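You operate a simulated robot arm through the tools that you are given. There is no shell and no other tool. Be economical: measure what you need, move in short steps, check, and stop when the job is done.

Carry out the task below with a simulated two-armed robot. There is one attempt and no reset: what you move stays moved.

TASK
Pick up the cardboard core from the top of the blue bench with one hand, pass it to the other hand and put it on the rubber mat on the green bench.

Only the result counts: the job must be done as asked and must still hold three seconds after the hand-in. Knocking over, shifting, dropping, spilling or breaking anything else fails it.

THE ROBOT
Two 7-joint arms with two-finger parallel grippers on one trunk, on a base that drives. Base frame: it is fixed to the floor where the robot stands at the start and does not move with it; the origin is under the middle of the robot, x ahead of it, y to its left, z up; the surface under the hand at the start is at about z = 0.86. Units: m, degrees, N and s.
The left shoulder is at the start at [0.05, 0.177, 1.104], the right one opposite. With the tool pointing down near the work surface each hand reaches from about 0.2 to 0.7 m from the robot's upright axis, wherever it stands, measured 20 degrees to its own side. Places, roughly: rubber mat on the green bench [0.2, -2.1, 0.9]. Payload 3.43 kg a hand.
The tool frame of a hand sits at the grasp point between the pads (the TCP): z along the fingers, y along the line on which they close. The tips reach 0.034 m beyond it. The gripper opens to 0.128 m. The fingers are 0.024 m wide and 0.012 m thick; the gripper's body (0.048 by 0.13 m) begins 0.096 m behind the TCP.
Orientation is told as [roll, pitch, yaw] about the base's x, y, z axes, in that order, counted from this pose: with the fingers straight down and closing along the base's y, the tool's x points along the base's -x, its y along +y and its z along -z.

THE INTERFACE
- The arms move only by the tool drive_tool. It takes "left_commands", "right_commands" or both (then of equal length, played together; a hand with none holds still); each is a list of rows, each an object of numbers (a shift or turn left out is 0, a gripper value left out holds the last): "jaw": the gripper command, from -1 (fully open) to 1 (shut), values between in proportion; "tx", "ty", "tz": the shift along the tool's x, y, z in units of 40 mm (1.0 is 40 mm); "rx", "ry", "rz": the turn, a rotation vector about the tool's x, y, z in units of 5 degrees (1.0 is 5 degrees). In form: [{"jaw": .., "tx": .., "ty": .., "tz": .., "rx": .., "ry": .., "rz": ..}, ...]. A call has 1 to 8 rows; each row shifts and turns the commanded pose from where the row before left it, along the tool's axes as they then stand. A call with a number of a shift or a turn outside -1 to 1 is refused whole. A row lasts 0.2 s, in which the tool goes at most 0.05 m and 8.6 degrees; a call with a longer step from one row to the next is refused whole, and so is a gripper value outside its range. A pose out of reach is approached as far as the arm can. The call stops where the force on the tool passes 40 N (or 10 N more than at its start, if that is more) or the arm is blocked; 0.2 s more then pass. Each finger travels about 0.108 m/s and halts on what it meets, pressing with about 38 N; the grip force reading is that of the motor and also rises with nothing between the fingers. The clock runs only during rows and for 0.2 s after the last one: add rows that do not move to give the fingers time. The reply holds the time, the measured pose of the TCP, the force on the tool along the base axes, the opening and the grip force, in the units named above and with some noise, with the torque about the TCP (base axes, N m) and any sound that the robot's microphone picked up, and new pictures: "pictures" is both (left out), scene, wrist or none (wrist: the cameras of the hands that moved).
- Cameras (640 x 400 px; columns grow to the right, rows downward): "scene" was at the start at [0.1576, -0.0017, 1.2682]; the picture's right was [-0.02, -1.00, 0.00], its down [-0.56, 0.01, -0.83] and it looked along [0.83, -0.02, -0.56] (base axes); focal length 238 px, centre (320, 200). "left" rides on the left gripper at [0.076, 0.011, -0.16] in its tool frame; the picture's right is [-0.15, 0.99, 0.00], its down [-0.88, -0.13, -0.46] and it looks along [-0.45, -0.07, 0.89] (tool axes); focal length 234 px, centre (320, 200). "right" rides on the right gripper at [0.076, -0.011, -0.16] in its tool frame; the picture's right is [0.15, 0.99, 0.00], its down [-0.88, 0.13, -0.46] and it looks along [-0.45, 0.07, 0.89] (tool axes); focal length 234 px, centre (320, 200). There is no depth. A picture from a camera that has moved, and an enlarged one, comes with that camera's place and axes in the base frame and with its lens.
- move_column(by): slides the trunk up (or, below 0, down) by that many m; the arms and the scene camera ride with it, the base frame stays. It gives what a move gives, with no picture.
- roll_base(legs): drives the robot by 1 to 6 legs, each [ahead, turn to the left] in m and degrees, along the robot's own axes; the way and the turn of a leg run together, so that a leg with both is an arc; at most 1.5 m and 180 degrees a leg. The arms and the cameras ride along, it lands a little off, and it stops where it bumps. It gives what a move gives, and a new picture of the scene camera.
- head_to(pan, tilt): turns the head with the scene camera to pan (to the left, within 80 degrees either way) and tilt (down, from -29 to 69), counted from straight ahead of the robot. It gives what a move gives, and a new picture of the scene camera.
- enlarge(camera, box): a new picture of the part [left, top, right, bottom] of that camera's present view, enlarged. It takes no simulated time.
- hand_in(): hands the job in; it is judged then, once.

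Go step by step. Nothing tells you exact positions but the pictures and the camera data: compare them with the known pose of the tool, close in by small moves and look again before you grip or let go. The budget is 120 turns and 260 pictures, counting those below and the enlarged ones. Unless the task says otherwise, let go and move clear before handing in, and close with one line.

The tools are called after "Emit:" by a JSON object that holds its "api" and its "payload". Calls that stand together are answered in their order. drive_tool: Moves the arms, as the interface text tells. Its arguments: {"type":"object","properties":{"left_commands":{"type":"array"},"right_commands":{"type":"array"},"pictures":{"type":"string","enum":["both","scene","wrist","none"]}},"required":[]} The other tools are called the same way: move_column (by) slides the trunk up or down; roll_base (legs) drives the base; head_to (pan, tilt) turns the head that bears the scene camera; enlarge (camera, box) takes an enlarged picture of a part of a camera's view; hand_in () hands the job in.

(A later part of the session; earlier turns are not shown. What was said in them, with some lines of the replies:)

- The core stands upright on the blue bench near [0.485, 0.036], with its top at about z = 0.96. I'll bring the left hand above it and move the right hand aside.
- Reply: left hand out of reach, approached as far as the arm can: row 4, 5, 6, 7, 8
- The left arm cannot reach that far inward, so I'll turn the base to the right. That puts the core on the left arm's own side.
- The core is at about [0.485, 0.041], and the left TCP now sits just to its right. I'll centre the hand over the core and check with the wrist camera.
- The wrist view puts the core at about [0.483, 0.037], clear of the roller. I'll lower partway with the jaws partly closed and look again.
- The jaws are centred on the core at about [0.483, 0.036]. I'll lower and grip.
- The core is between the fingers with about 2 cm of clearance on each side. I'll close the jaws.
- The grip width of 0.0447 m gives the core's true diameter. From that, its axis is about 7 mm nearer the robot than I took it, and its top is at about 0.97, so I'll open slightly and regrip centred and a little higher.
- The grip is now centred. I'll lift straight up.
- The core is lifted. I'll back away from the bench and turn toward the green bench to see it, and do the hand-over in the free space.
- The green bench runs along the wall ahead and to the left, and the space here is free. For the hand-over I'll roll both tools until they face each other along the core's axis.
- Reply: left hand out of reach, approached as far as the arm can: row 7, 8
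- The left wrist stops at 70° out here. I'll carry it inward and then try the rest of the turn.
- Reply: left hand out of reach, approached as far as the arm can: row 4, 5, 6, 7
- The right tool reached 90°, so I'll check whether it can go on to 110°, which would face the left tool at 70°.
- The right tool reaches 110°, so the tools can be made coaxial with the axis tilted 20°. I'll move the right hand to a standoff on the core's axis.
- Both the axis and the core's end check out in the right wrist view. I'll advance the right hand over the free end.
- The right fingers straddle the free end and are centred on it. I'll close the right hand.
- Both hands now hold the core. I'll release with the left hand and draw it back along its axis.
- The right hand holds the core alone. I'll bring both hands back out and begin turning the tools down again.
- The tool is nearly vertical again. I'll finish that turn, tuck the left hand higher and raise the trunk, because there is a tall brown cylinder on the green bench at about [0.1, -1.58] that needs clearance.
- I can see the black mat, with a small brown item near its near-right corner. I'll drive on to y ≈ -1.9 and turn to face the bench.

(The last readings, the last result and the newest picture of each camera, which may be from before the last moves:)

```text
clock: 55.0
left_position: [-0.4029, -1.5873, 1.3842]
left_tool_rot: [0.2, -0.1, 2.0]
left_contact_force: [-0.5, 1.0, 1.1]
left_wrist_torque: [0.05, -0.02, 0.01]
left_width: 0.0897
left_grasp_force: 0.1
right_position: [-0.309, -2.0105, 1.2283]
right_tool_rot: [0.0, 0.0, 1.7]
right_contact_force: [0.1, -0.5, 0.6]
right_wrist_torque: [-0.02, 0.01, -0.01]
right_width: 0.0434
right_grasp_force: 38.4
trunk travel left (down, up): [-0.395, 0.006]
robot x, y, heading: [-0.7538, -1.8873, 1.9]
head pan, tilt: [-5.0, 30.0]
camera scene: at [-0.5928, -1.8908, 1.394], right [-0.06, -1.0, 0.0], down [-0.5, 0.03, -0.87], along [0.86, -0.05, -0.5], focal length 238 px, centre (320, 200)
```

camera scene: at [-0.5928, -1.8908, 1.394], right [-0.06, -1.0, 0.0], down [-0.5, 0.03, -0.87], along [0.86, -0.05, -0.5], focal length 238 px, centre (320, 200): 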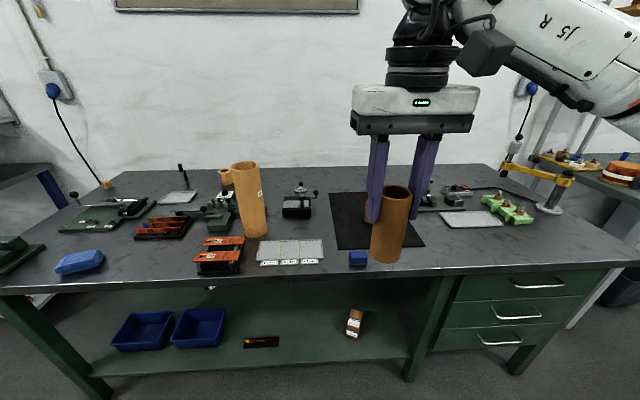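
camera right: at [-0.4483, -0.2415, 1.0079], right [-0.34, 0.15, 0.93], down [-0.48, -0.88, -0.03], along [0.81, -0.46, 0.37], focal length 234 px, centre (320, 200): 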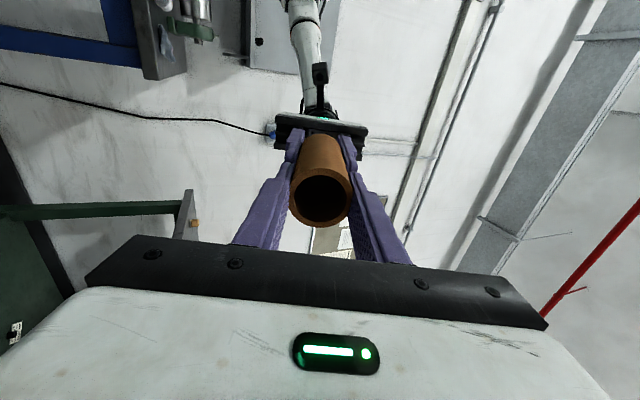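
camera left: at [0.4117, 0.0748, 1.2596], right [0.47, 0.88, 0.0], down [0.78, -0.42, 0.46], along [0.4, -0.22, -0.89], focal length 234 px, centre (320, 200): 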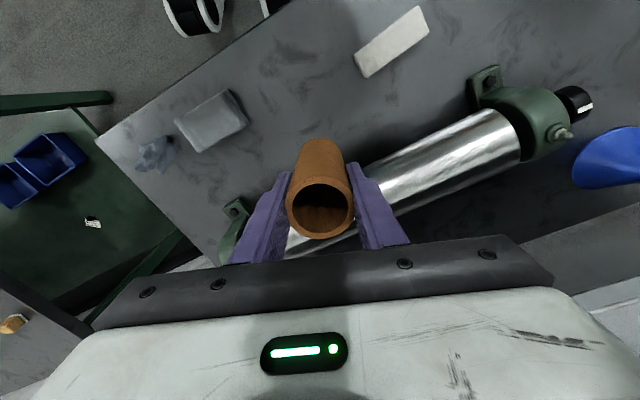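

The mat spans about x -0.03 to 0.33 and y -1.98 to -2.25, and a small brown object stands near its middle. I'll drive forward with the hands high and look down with the wrist camera.

Emit:
{"api": "roll_base", "payload": {"legs": [[0.33, -1.8]]}}

Emit:
{"api": "drive_tool", "payload": {"right_commands": [{}], "pictures": "wrist"}}

```text
clock: 57.2
left_position: [-0.0628, -1.5949, 1.3839]
left_tool_rot: [0.1, -0.1, 0.0]
left_contact_force: [-0.5, 0.0, 0.2]
left_wrist_torque: [0.0, 0.0, 0.02]
left_width: 0.0897
left_grasp_force: 0.1
right_position: [0.016, -2.0229, 1.2275]
right_tool_rot: [0.0, 0.0, -0.2]
right_contact_force: [0.6, 0.2, -0.6]
right_wrist_torque: [-0.01, 0.03, 0.04]
right_width: 0.0435
right_grasp_force: 38.7
trunk travel left (down, up): [-0.395, 0.006]
robot x, y, heading: [-0.4239, -1.8859, 0.2]
head pan, tilt: [-5.0, 30.0]
camera scene: at [-0.2628, -1.892, 1.3939], right [-0.09, -1.0, 0.0], down [-0.5, 0.05, -0.87], along [0.86, -0.08, -0.5], focal length 238 px, centre (320, 200)
```

scene: 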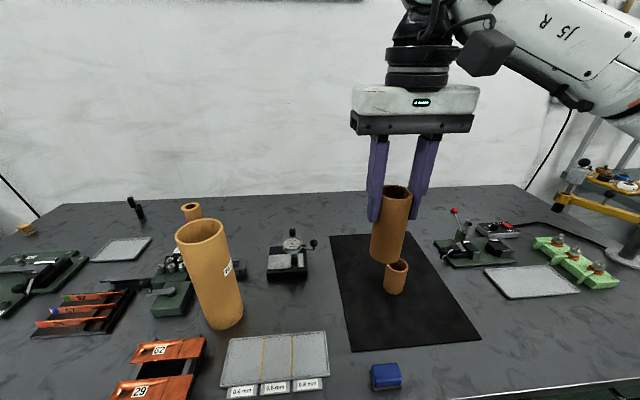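

```text
clock: 57.6
left_position: [-0.0638, -1.595, 1.3842]
left_tool_rot: [0.0, -0.1, 0.0]
left_contact_force: [0.4, -0.3, 0.0]
left_wrist_torque: [0.03, 0.02, 0.02]
left_width: 0.0895
left_grasp_force: 0.2
right_position: [0.0163, -2.0211, 1.2278]
right_tool_rot: [0.0, 0.0, -0.2]
right_contact_force: [0.5, 0.7, -1.2]
right_wrist_torque: [-0.01, -0.02, 0.01]
right_width: 0.0437
right_grasp_force: 38.0
trunk travel left (down, up): [-0.395, 0.006]
robot x, y, heading: [-0.4225, -1.884, -0.3]
head pan, tilt: [-5.0, 30.0]
camera right: at [-0.0601, -2.0318, 1.3883], right [-0.14, 0.99, 0.0], down [0.88, 0.13, 0.46], along [0.45, 0.06, -0.89], focal length 234 px, centre (320, 200)
```

right: 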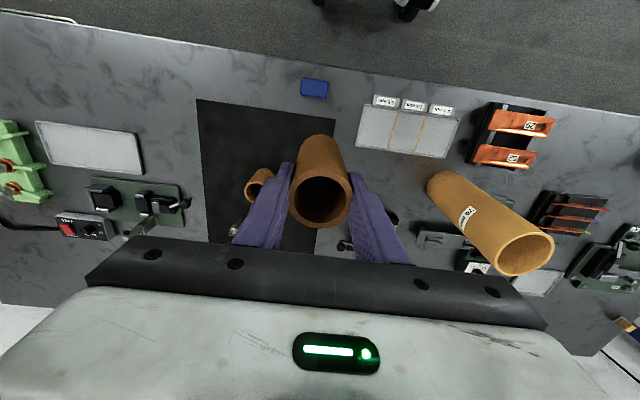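

The mat's near half is free. I'll enlarge the wrist view to locate the mat's edges and its height.

Emit:
{"api": "enlarge", "payload": {"camera": "right", "box": [180, 60, 420, 210]}}

```text
2.67 times, centred on (300, 135) of right
camera zoom: at [-0.0601, -2.0318, 1.3883], right [-0.14, 0.99, 0.0], down [0.88, 0.13, 0.46], along [0.45, 0.06, -0.89], focal length 624 px, centre (373, 373)
```

zoom: 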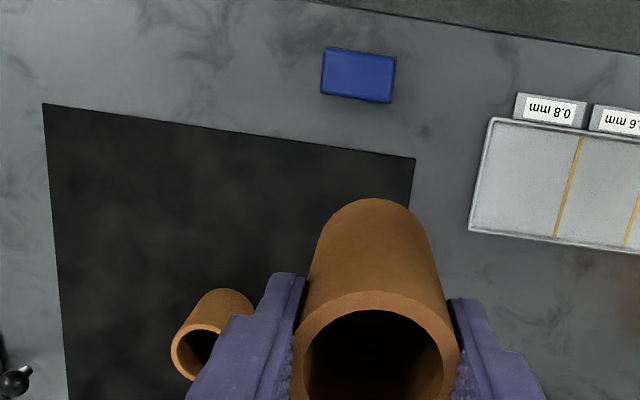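

The two views agree: the mat surface is at z ≈ 0.86, x 0.01 to 0.39, y -1.985 to -2.28, with the small cup at about [0.17, -2.14]. I'll aim for [0.075, -2.125]: first over it at height, then lower the trunk.

Emit:
{"api": "drive_tool", "payload": {"right_commands": [{"tx": -0.37, "ty": -0.65}, {"tx": -0.37, "ty": -0.65}, {"tx": -0.37, "ty": -0.65}, {"tx": -0.36, "ty": -0.65}, {}], "pictures": "none"}}

Emit:
{"api": "move_column", "payload": {"by": -0.13}}

Emit:
{"api": "drive_tool", "payload": {"right_commands": [{}, {}]}}

```text
clock: 58.8
left_position: [-0.0642, -1.5948, 1.3839]
left_tool_rot: [-0.1, -0.1, 0.0]
left_contact_force: [0.2, -0.5, -0.3]
left_wrist_torque: [-0.03, -0.02, 0.02]
left_width: 0.0895
left_grasp_force: 0.1
right_position: [0.0735, -2.1267, 1.229]
right_tool_rot: [0.0, -0.1, -0.2]
right_contact_force: [0.3, 0.7, -1.2]
right_wrist_torque: [-0.04, -0.02, -0.01]
right_width: 0.0438
right_grasp_force: 38.3
trunk travel left (down, up): [-0.395, 0.006]
robot x, y, heading: [-0.4235, -1.8794, -0.2]
head pan, tilt: [-5.0, 30.0]
```

```text
clock: 60.4
left_position: [-0.0629, -1.5956, 1.2543]
left_tool_rot: [0.1, -0.2, 0.0]
left_contact_force: [0.4, -0.5, 0.1]
left_wrist_torque: [-0.01, 0.03, 0.0]
left_width: 0.0894
left_grasp_force: 0.0
right_position: [0.073, -2.126, 1.0993]
right_tool_rot: [0.1, 0.1, -0.4]
right_contact_force: [-0.3, 0.0, -1.0]
right_wrist_torque: [0.03, -0.02, 0.01]
right_width: 0.0436
right_grasp_force: 37.7
trunk travel left (down, up): [-0.265, 0.136]
robot x, y, heading: [-0.4197, -1.8805, -0.3]
head pan, tilt: [-5.0, 30.0]
```

```text
clock: 61.0
left_position: [-0.0639, -1.5959, 1.2539]
left_tool_rot: [0.1, -0.1, 0.0]
left_contact_force: [-0.5, 0.0, 0.4]
left_wrist_torque: [-0.02, -0.01, 0.0]
left_width: 0.0898
left_grasp_force: 0.0
right_position: [0.0735, -2.1261, 1.0975]
right_tool_rot: [0.0, 0.0, -0.3]
right_contact_force: [0.7, -0.3, 0.3]
right_wrist_torque: [-0.01, -0.02, -0.02]
right_width: 0.0437
right_grasp_force: 38.4
trunk travel left (down, up): [-0.265, 0.136]
robot x, y, heading: [-0.4222, -1.8822, -0.5]
head pan, tilt: [-5.0, 30.0]
camera scene: at [-0.2633, -1.892, 1.264], right [-0.09, -1.0, 0.0], down [-0.5, 0.05, -0.87], along [0.86, -0.08, -0.5], focal length 238 px, centre (320, 200)
camera right: at [-0.0019, -2.1365, 1.258], right [-0.14, 0.99, 0.0], down [0.88, 0.13, 0.46], along [0.45, 0.06, -0.89], focal length 234 px, centre (320, 200)
```

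scene: 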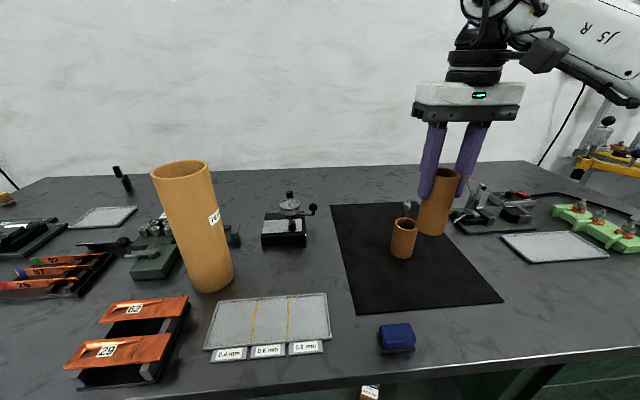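
right: 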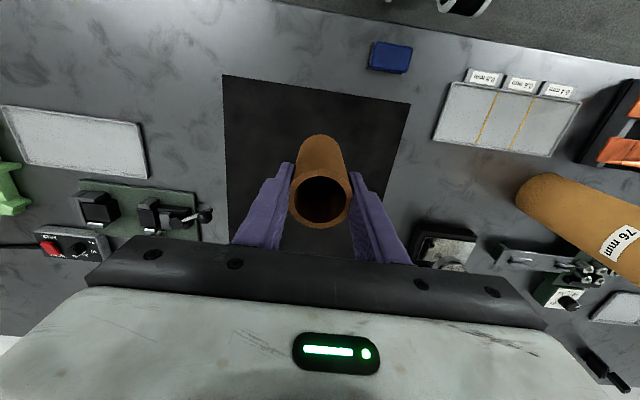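

The target is over the mat, but I'll move 15 mm nearer the robot for more clearance from the cup. Then I'll lower to just above the mat.

Emit:
{"api": "drive_tool", "payload": {"right_commands": [{"tx": 0.38}, {"tz": 0.6}, {"tz": 0.6}, {"tz": 0.6}, {"tz": 0.6}, {"tz": 0.5}, {}]}}

Emit:
{"api": "enlarge", "payload": {"camera": "scene", "box": [320, 160, 520, 320]}}

```text
clock: 62.6
left_position: [-0.0639, -1.5951, 1.2536]
left_tool_rot: [0.1, -0.2, 0.1]
left_contact_force: [0.3, -0.4, 0.6]
left_wrist_torque: [-0.02, 0.01, -0.07]
left_width: 0.0898
left_grasp_force: 0.1
right_position: [0.0605, -2.1255, 0.9821]
right_tool_rot: [0.0, 0.0, -0.2]
right_contact_force: [0.3, 0.2, -0.4]
right_wrist_torque: [-0.01, 0.01, -0.01]
right_width: 0.0436
right_grasp_force: 37.4
trunk travel left (down, up): [-0.265, 0.136]
robot x, y, heading: [-0.4233, -1.88, -0.3]
head pan, tilt: [-5.0, 30.0]
camera scene: at [-0.2634, -1.8919, 1.264], right [-0.09, -1.0, 0.0], down [-0.5, 0.05, -0.87], along [0.86, -0.08, -0.5], focal length 238 px, centre (320, 200)
camera right: at [-0.0164, -2.1355, 1.142], right [-0.14, 0.99, 0.0], down [0.88, 0.13, 0.46], along [0.45, 0.07, -0.89], focal length 234 px, centre (320, 200)
```

scene: 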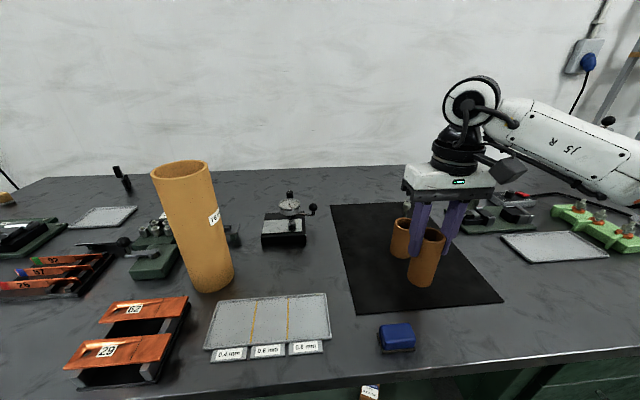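
right: 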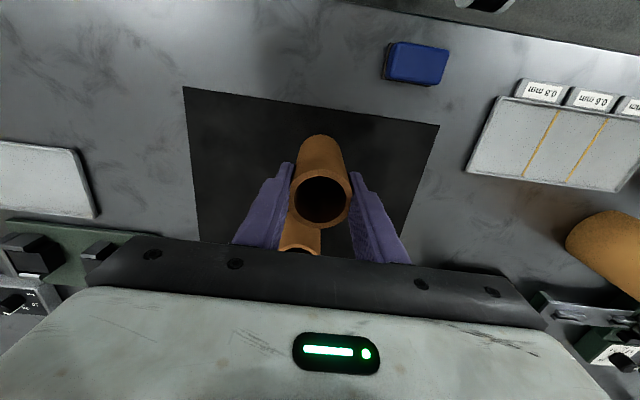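

```text
2.50 times, centred on (420, 240) of scene
camera zoom: at [-0.2634, -1.8919, 1.264], right [-0.09, -1.0, 0.0], down [-0.5, 0.05, -0.87], along [0.86, -0.08, -0.5], focal length 595 px, centre (70, 100)
```

zoom: 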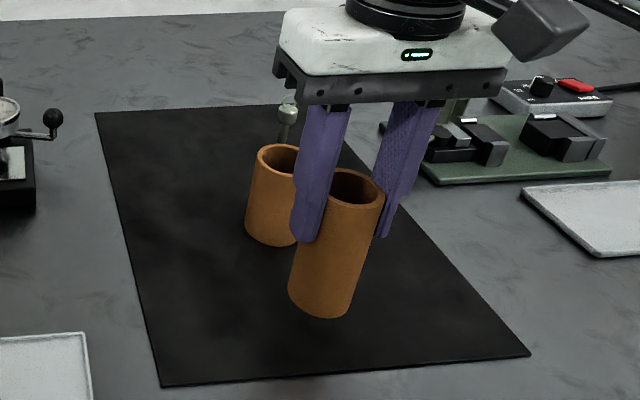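

The core is clear of the cup, with its bottom roughly 2 cm above the mat. I'll lower in small steps and watch the force.

Emit:
{"api": "drive_tool", "payload": {"right_commands": [{"tz": 0.1}, {"tz": 0.1}, {"tz": 0.1}, {}], "pictures": "none"}}

Emit:
{"api": "drive_tool", "payload": {"right_commands": [{"tz": 0.05}, {"tz": 0.05}, {}], "pictures": "none"}}

Emit:
{"api": "enlarge", "payload": {"camera": "scene", "box": [370, 200, 490, 310]}}

```text
clock: 63.6
left_position: [-0.0643, -1.5944, 1.2535]
left_tool_rot: [0.1, 0.0, 0.0]
left_contact_force: [-0.5, 0.4, 0.2]
left_wrist_torque: [-0.03, 0.01, 0.02]
left_width: 0.0897
left_grasp_force: 0.1
right_position: [0.0592, -2.1247, 0.9717]
right_tool_rot: [0.1, 0.0, -0.4]
right_contact_force: [1.0, 0.4, -0.5]
right_wrist_torque: [0.02, 0.0, -0.01]
right_width: 0.0435
right_grasp_force: 38.5
trunk travel left (down, up): [-0.265, 0.136]
robot x, y, heading: [-0.4184, -1.8824, -0.2]
head pan, tilt: [-5.0, 30.0]
```

```text
clock: 64.4
left_position: [-0.063, -1.5952, 1.2551]
left_tool_rot: [0.1, -0.2, 0.1]
left_contact_force: [-0.5, -0.3, 0.3]
left_wrist_torque: [0.02, -0.04, 0.02]
left_width: 0.0895
left_grasp_force: 0.0
right_position: [0.0597, -2.126, 0.9661]
right_tool_rot: [0.0, 0.0, -0.4]
right_contact_force: [0.4, 0.1, -0.2]
right_wrist_torque: [0.0, 0.01, -0.01]
right_width: 0.0436
right_grasp_force: 37.7
trunk travel left (down, up): [-0.265, 0.136]
robot x, y, heading: [-0.4217, -1.8838, -0.0]
head pan, tilt: [-5.0, 30.0]
```

```text
3.64 times, centred on (430, 255) of scene
camera zoom: at [-0.2633, -1.892, 1.264], right [-0.09, -1.0, 0.0], down [-0.5, 0.05, -0.87], along [0.86, -0.08, -0.5], focal length 865 px, centre (-80, 0)
```

zoom: 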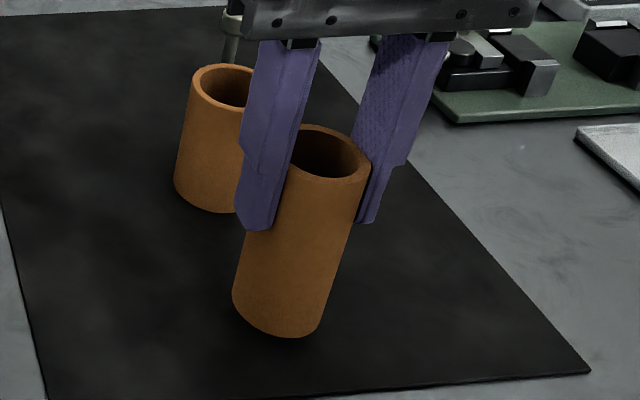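

The bottom edge is at about z = 0.863, almost touching. I'll make finer steps.

Emit:
{"api": "drive_tool", "payload": {"right_commands": [{"tz": 0.05}, {"tz": 0.05}, {}], "pictures": "none"}}

```text
clock: 65.2
left_position: [-0.0628, -1.5951, 1.2549]
left_tool_rot: [0.1, -0.1, 0.0]
left_contact_force: [0.6, -0.4, -0.1]
left_wrist_torque: [-0.01, 0.01, -0.01]
left_width: 0.0893
left_grasp_force: 0.0
right_position: [0.0592, -2.1257, 0.9626]
right_tool_rot: [-0.1, 0.0, -0.4]
right_contact_force: [-0.3, 0.0, 0.0]
right_wrist_torque: [0.0, -0.01, -0.02]
right_width: 0.0436
right_grasp_force: 37.9
trunk travel left (down, up): [-0.265, 0.136]
robot x, y, heading: [-0.4225, -1.8809, -0.3]
head pan, tilt: [-5.0, 30.0]
```

Emit:
{"api": "drive_tool", "payload": {"right_commands": [{"tz": 0.05}, {"tz": 0.05}, {}], "pictures": "none"}}

```text
clock: 66.0
left_position: [-0.0631, -1.5959, 1.2538]
left_tool_rot: [0.2, -0.1, 0.0]
left_contact_force: [-0.2, -0.1, -0.2]
left_wrist_torque: [0.01, -0.02, -0.01]
left_width: 0.0896
left_grasp_force: 0.0
right_position: [0.0586, -2.1261, 0.957]
right_tool_rot: [0.0, 0.1, -0.3]
right_contact_force: [-0.3, -0.2, -0.9]
right_wrist_torque: [-0.02, -0.02, 0.0]
right_width: 0.0434
right_grasp_force: 38.2
trunk travel left (down, up): [-0.265, 0.136]
robot x, y, heading: [-0.4184, -1.8843, -0.1]
head pan, tilt: [-5.0, 30.0]
```

No contact yet at TCP z = 0.957. I'll keep lowering in fine steps.

Emit:
{"api": "drive_tool", "payload": {"right_commands": [{"tz": 0.05}, {"tz": 0.05}, {}], "pictures": "none"}}

Emit:
{"api": "enlarge", "payload": {"camera": "scene", "box": [370, 200, 490, 310]}}

```text
clock: 66.8
left_position: [-0.0645, -1.5946, 1.254]
left_tool_rot: [0.2, -0.1, 0.0]
left_contact_force: [0.6, -0.5, 0.1]
left_wrist_torque: [0.03, 0.0, -0.04]
left_width: 0.0898
left_grasp_force: 0.0
right_position: [0.0584, -2.1257, 0.9554]
right_tool_rot: [0.0, 0.0, -0.1]
right_contact_force: [0.1, 0.6, 0.9]
right_wrist_torque: [-0.01, 0.02, 0.03]
right_width: 0.0433
right_grasp_force: 37.8
trunk travel left (down, up): [-0.265, 0.136]
robot x, y, heading: [-0.4229, -1.8872, -0.1]
head pan, tilt: [-5.0, 30.0]
```

```text
3.64 times, centred on (430, 255) of scene
camera zoom: at [-0.2633, -1.892, 1.264], right [-0.09, -1.0, 0.0], down [-0.5, 0.05, -0.87], along [0.86, -0.08, -0.5], focal length 865 px, centre (-80, 0)
```

zoom: 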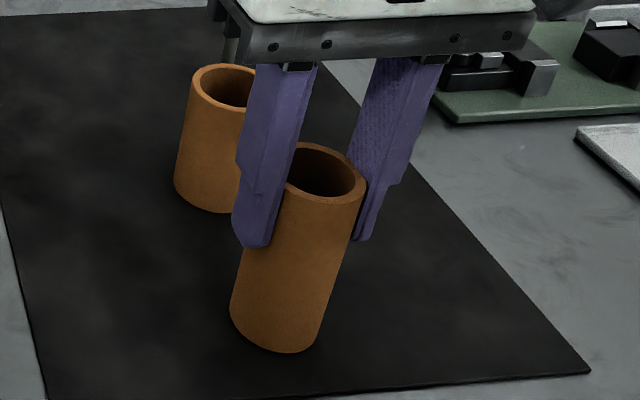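

Emit:
{"api": "drive_tool", "payload": {"right_commands": [{"tz": 0.05}, {}], "pictures": "none"}}

Emit:
{"api": "drive_tool", "payload": {"right_commands": [{"tz": 0.05}, {}], "pictures": "none"}}

```text
clock: 67.4
left_position: [-0.064, -1.5952, 1.2537]
left_tool_rot: [0.1, -0.2, 0.1]
left_contact_force: [0.5, -0.2, 0.2]
left_wrist_torque: [0.03, 0.03, -0.03]
left_width: 0.0895
left_grasp_force: 0.1
right_position: [0.0588, -2.1258, 0.9535]
right_tool_rot: [0.0, 0.0, -0.3]
right_contact_force: [-0.7, 1.1, 0.1]
right_wrist_torque: [0.02, 0.0, 0.01]
right_width: 0.0432
right_grasp_force: 38.2
trunk travel left (down, up): [-0.265, 0.136]
robot x, y, heading: [-0.4201, -1.8799, -0.4]
head pan, tilt: [-5.0, 30.0]
```

```text
clock: 68.0
left_position: [-0.0644, -1.5934, 1.2538]
left_tool_rot: [0.1, -0.2, 0.0]
left_contact_force: [0.3, 0.1, -0.4]
left_wrist_torque: [0.0, 0.02, -0.01]
left_width: 0.0896
left_grasp_force: 0.0
right_position: [0.0585, -2.125, 0.9523]
right_tool_rot: [0.1, -0.2, -0.4]
right_contact_force: [-1.0, -2.1, 9.3]
right_wrist_torque: [-0.19, -0.11, 0.02]
right_width: 0.0433
right_grasp_force: 37.9
trunk travel left (down, up): [-0.265, 0.136]
robot x, y, heading: [-0.4215, -1.8814, -0.2]
head pan, tilt: [-5.0, 30.0]
```

The core has touched the mat, with 9 N upward. I'll open gently and check that it stands.

Emit:
{"api": "drive_tool", "payload": {"right_commands": [{"jaw": 0.25}, {"jaw": 0.1}, {"jaw": -0.1}, {"jaw": -0.3}, {}], "pictures": "wrist"}}

Emit:
{"api": "enlarge", "payload": {"camera": "scene", "box": [370, 200, 490, 310]}}

```text
clock: 69.2
left_position: [-0.0637, -1.5958, 1.2535]
left_tool_rot: [0.1, -0.1, 0.1]
left_contact_force: [-0.2, -0.3, 0.8]
left_wrist_torque: [-0.04, 0.03, -0.01]
left_width: 0.0897
left_grasp_force: 0.1
right_position: [0.0582, -2.1253, 0.9514]
right_tool_rot: [0.1, 0.0, -0.3]
right_contact_force: [0.1, -0.5, 0.4]
right_wrist_torque: [0.0, -0.01, 0.0]
right_width: 0.0833
right_grasp_force: 0.1
trunk travel left (down, up): [-0.265, 0.136]
robot x, y, heading: [-0.419, -1.8834, 0.1]
head pan, tilt: [-5.0, 30.0]
camera right: at [-0.0176, -2.1361, 1.1101], right [-0.14, 0.99, 0.0], down [0.88, 0.13, 0.46], along [0.45, 0.06, -0.89], focal length 234 px, centre (320, 200)
```

right: 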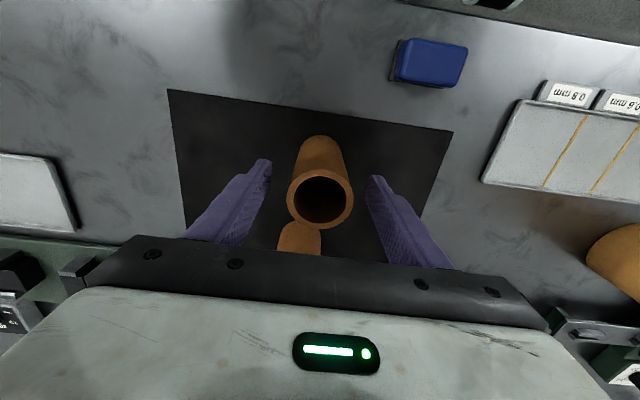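

```text
3.64 times, centred on (430, 255) of scene
camera zoom: at [-0.2634, -1.892, 1.264], right [-0.09, -1.0, 0.0], down [-0.5, 0.05, -0.87], along [0.86, -0.08, -0.5], focal length 865 px, centre (-80, 0)
```

zoom: 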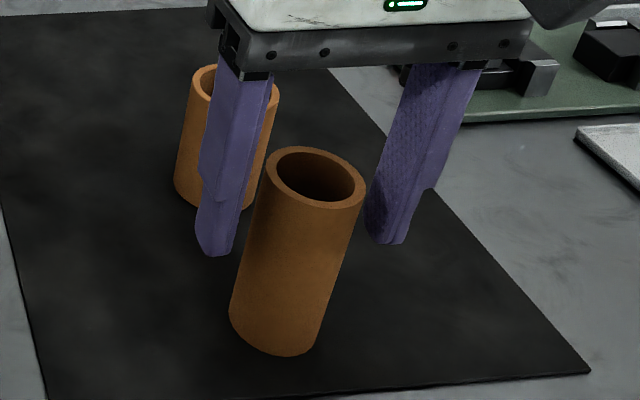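

It stands freely on the mat between the open fingers. I'll lift the hand straight up.

Emit:
{"api": "drive_tool", "payload": {"right_commands": [{"tz": -0.4}, {"tz": -0.6}, {"tz": -0.8}, {"tz": -0.8}, {"tz": -0.8}, {"tz": -0.5}, {}]}}

```text
clock: 70.8
left_position: [-0.064, -1.5954, 1.254]
left_tool_rot: [0.1, -0.2, 0.1]
left_contact_force: [-0.3, -0.1, 0.1]
left_wrist_torque: [0.01, 0.0, -0.01]
left_width: 0.0896
left_grasp_force: 0.0
right_position: [0.0575, -2.1258, 1.1074]
right_tool_rot: [0.0, -0.1, -0.3]
right_contact_force: [-0.7, -0.1, 0.4]
right_wrist_torque: [0.0, 0.01, -0.01]
right_width: 0.0831
right_grasp_force: 0.0
trunk travel left (down, up): [-0.265, 0.136]
robot x, y, heading: [-0.4202, -1.8836, -0.1]
head pan, tilt: [-5.0, 30.0]
camera scene: at [-0.2633, -1.8921, 1.264], right [-0.09, -1.0, 0.0], down [-0.5, 0.05, -0.87], along [0.86, -0.08, -0.5], focal length 238 px, centre (320, 200)
camera right: at [-0.0169, -2.136, 1.2665], right [-0.14, 0.99, 0.0], down [0.88, 0.13, 0.46], along [0.45, 0.07, -0.89], focal length 234 px, centre (320, 200)
```

scene: 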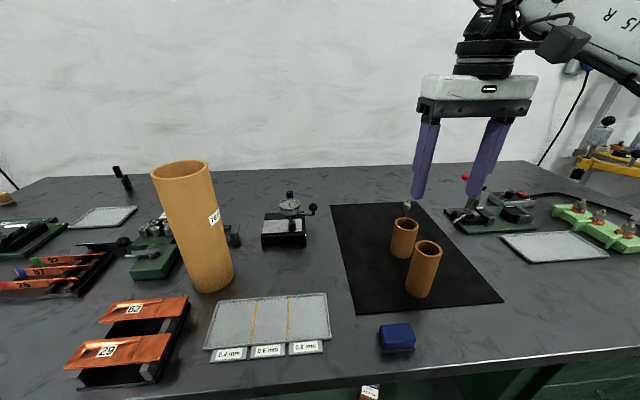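
right: 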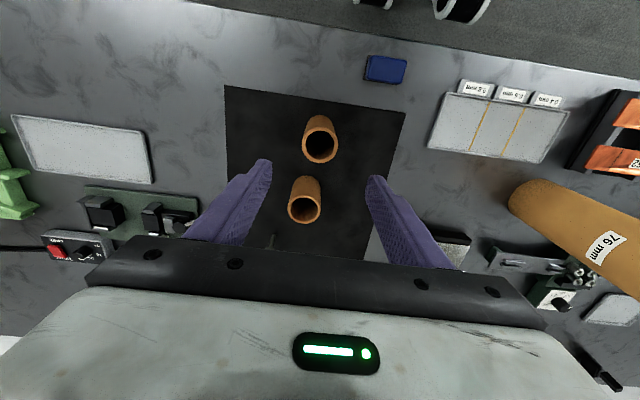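

The core stands upright on the mat, nothing else on the bench has moved, and the hand is clear above it. I'll hand in.

Emit:
{"api": "hand_in", "payload": {}}

```text
The job is handed in.
```

The left hand picked up the core and passed it to the right hand, which stood it upright on the rubber mat on the green bench; I saw nothing else disturbed.
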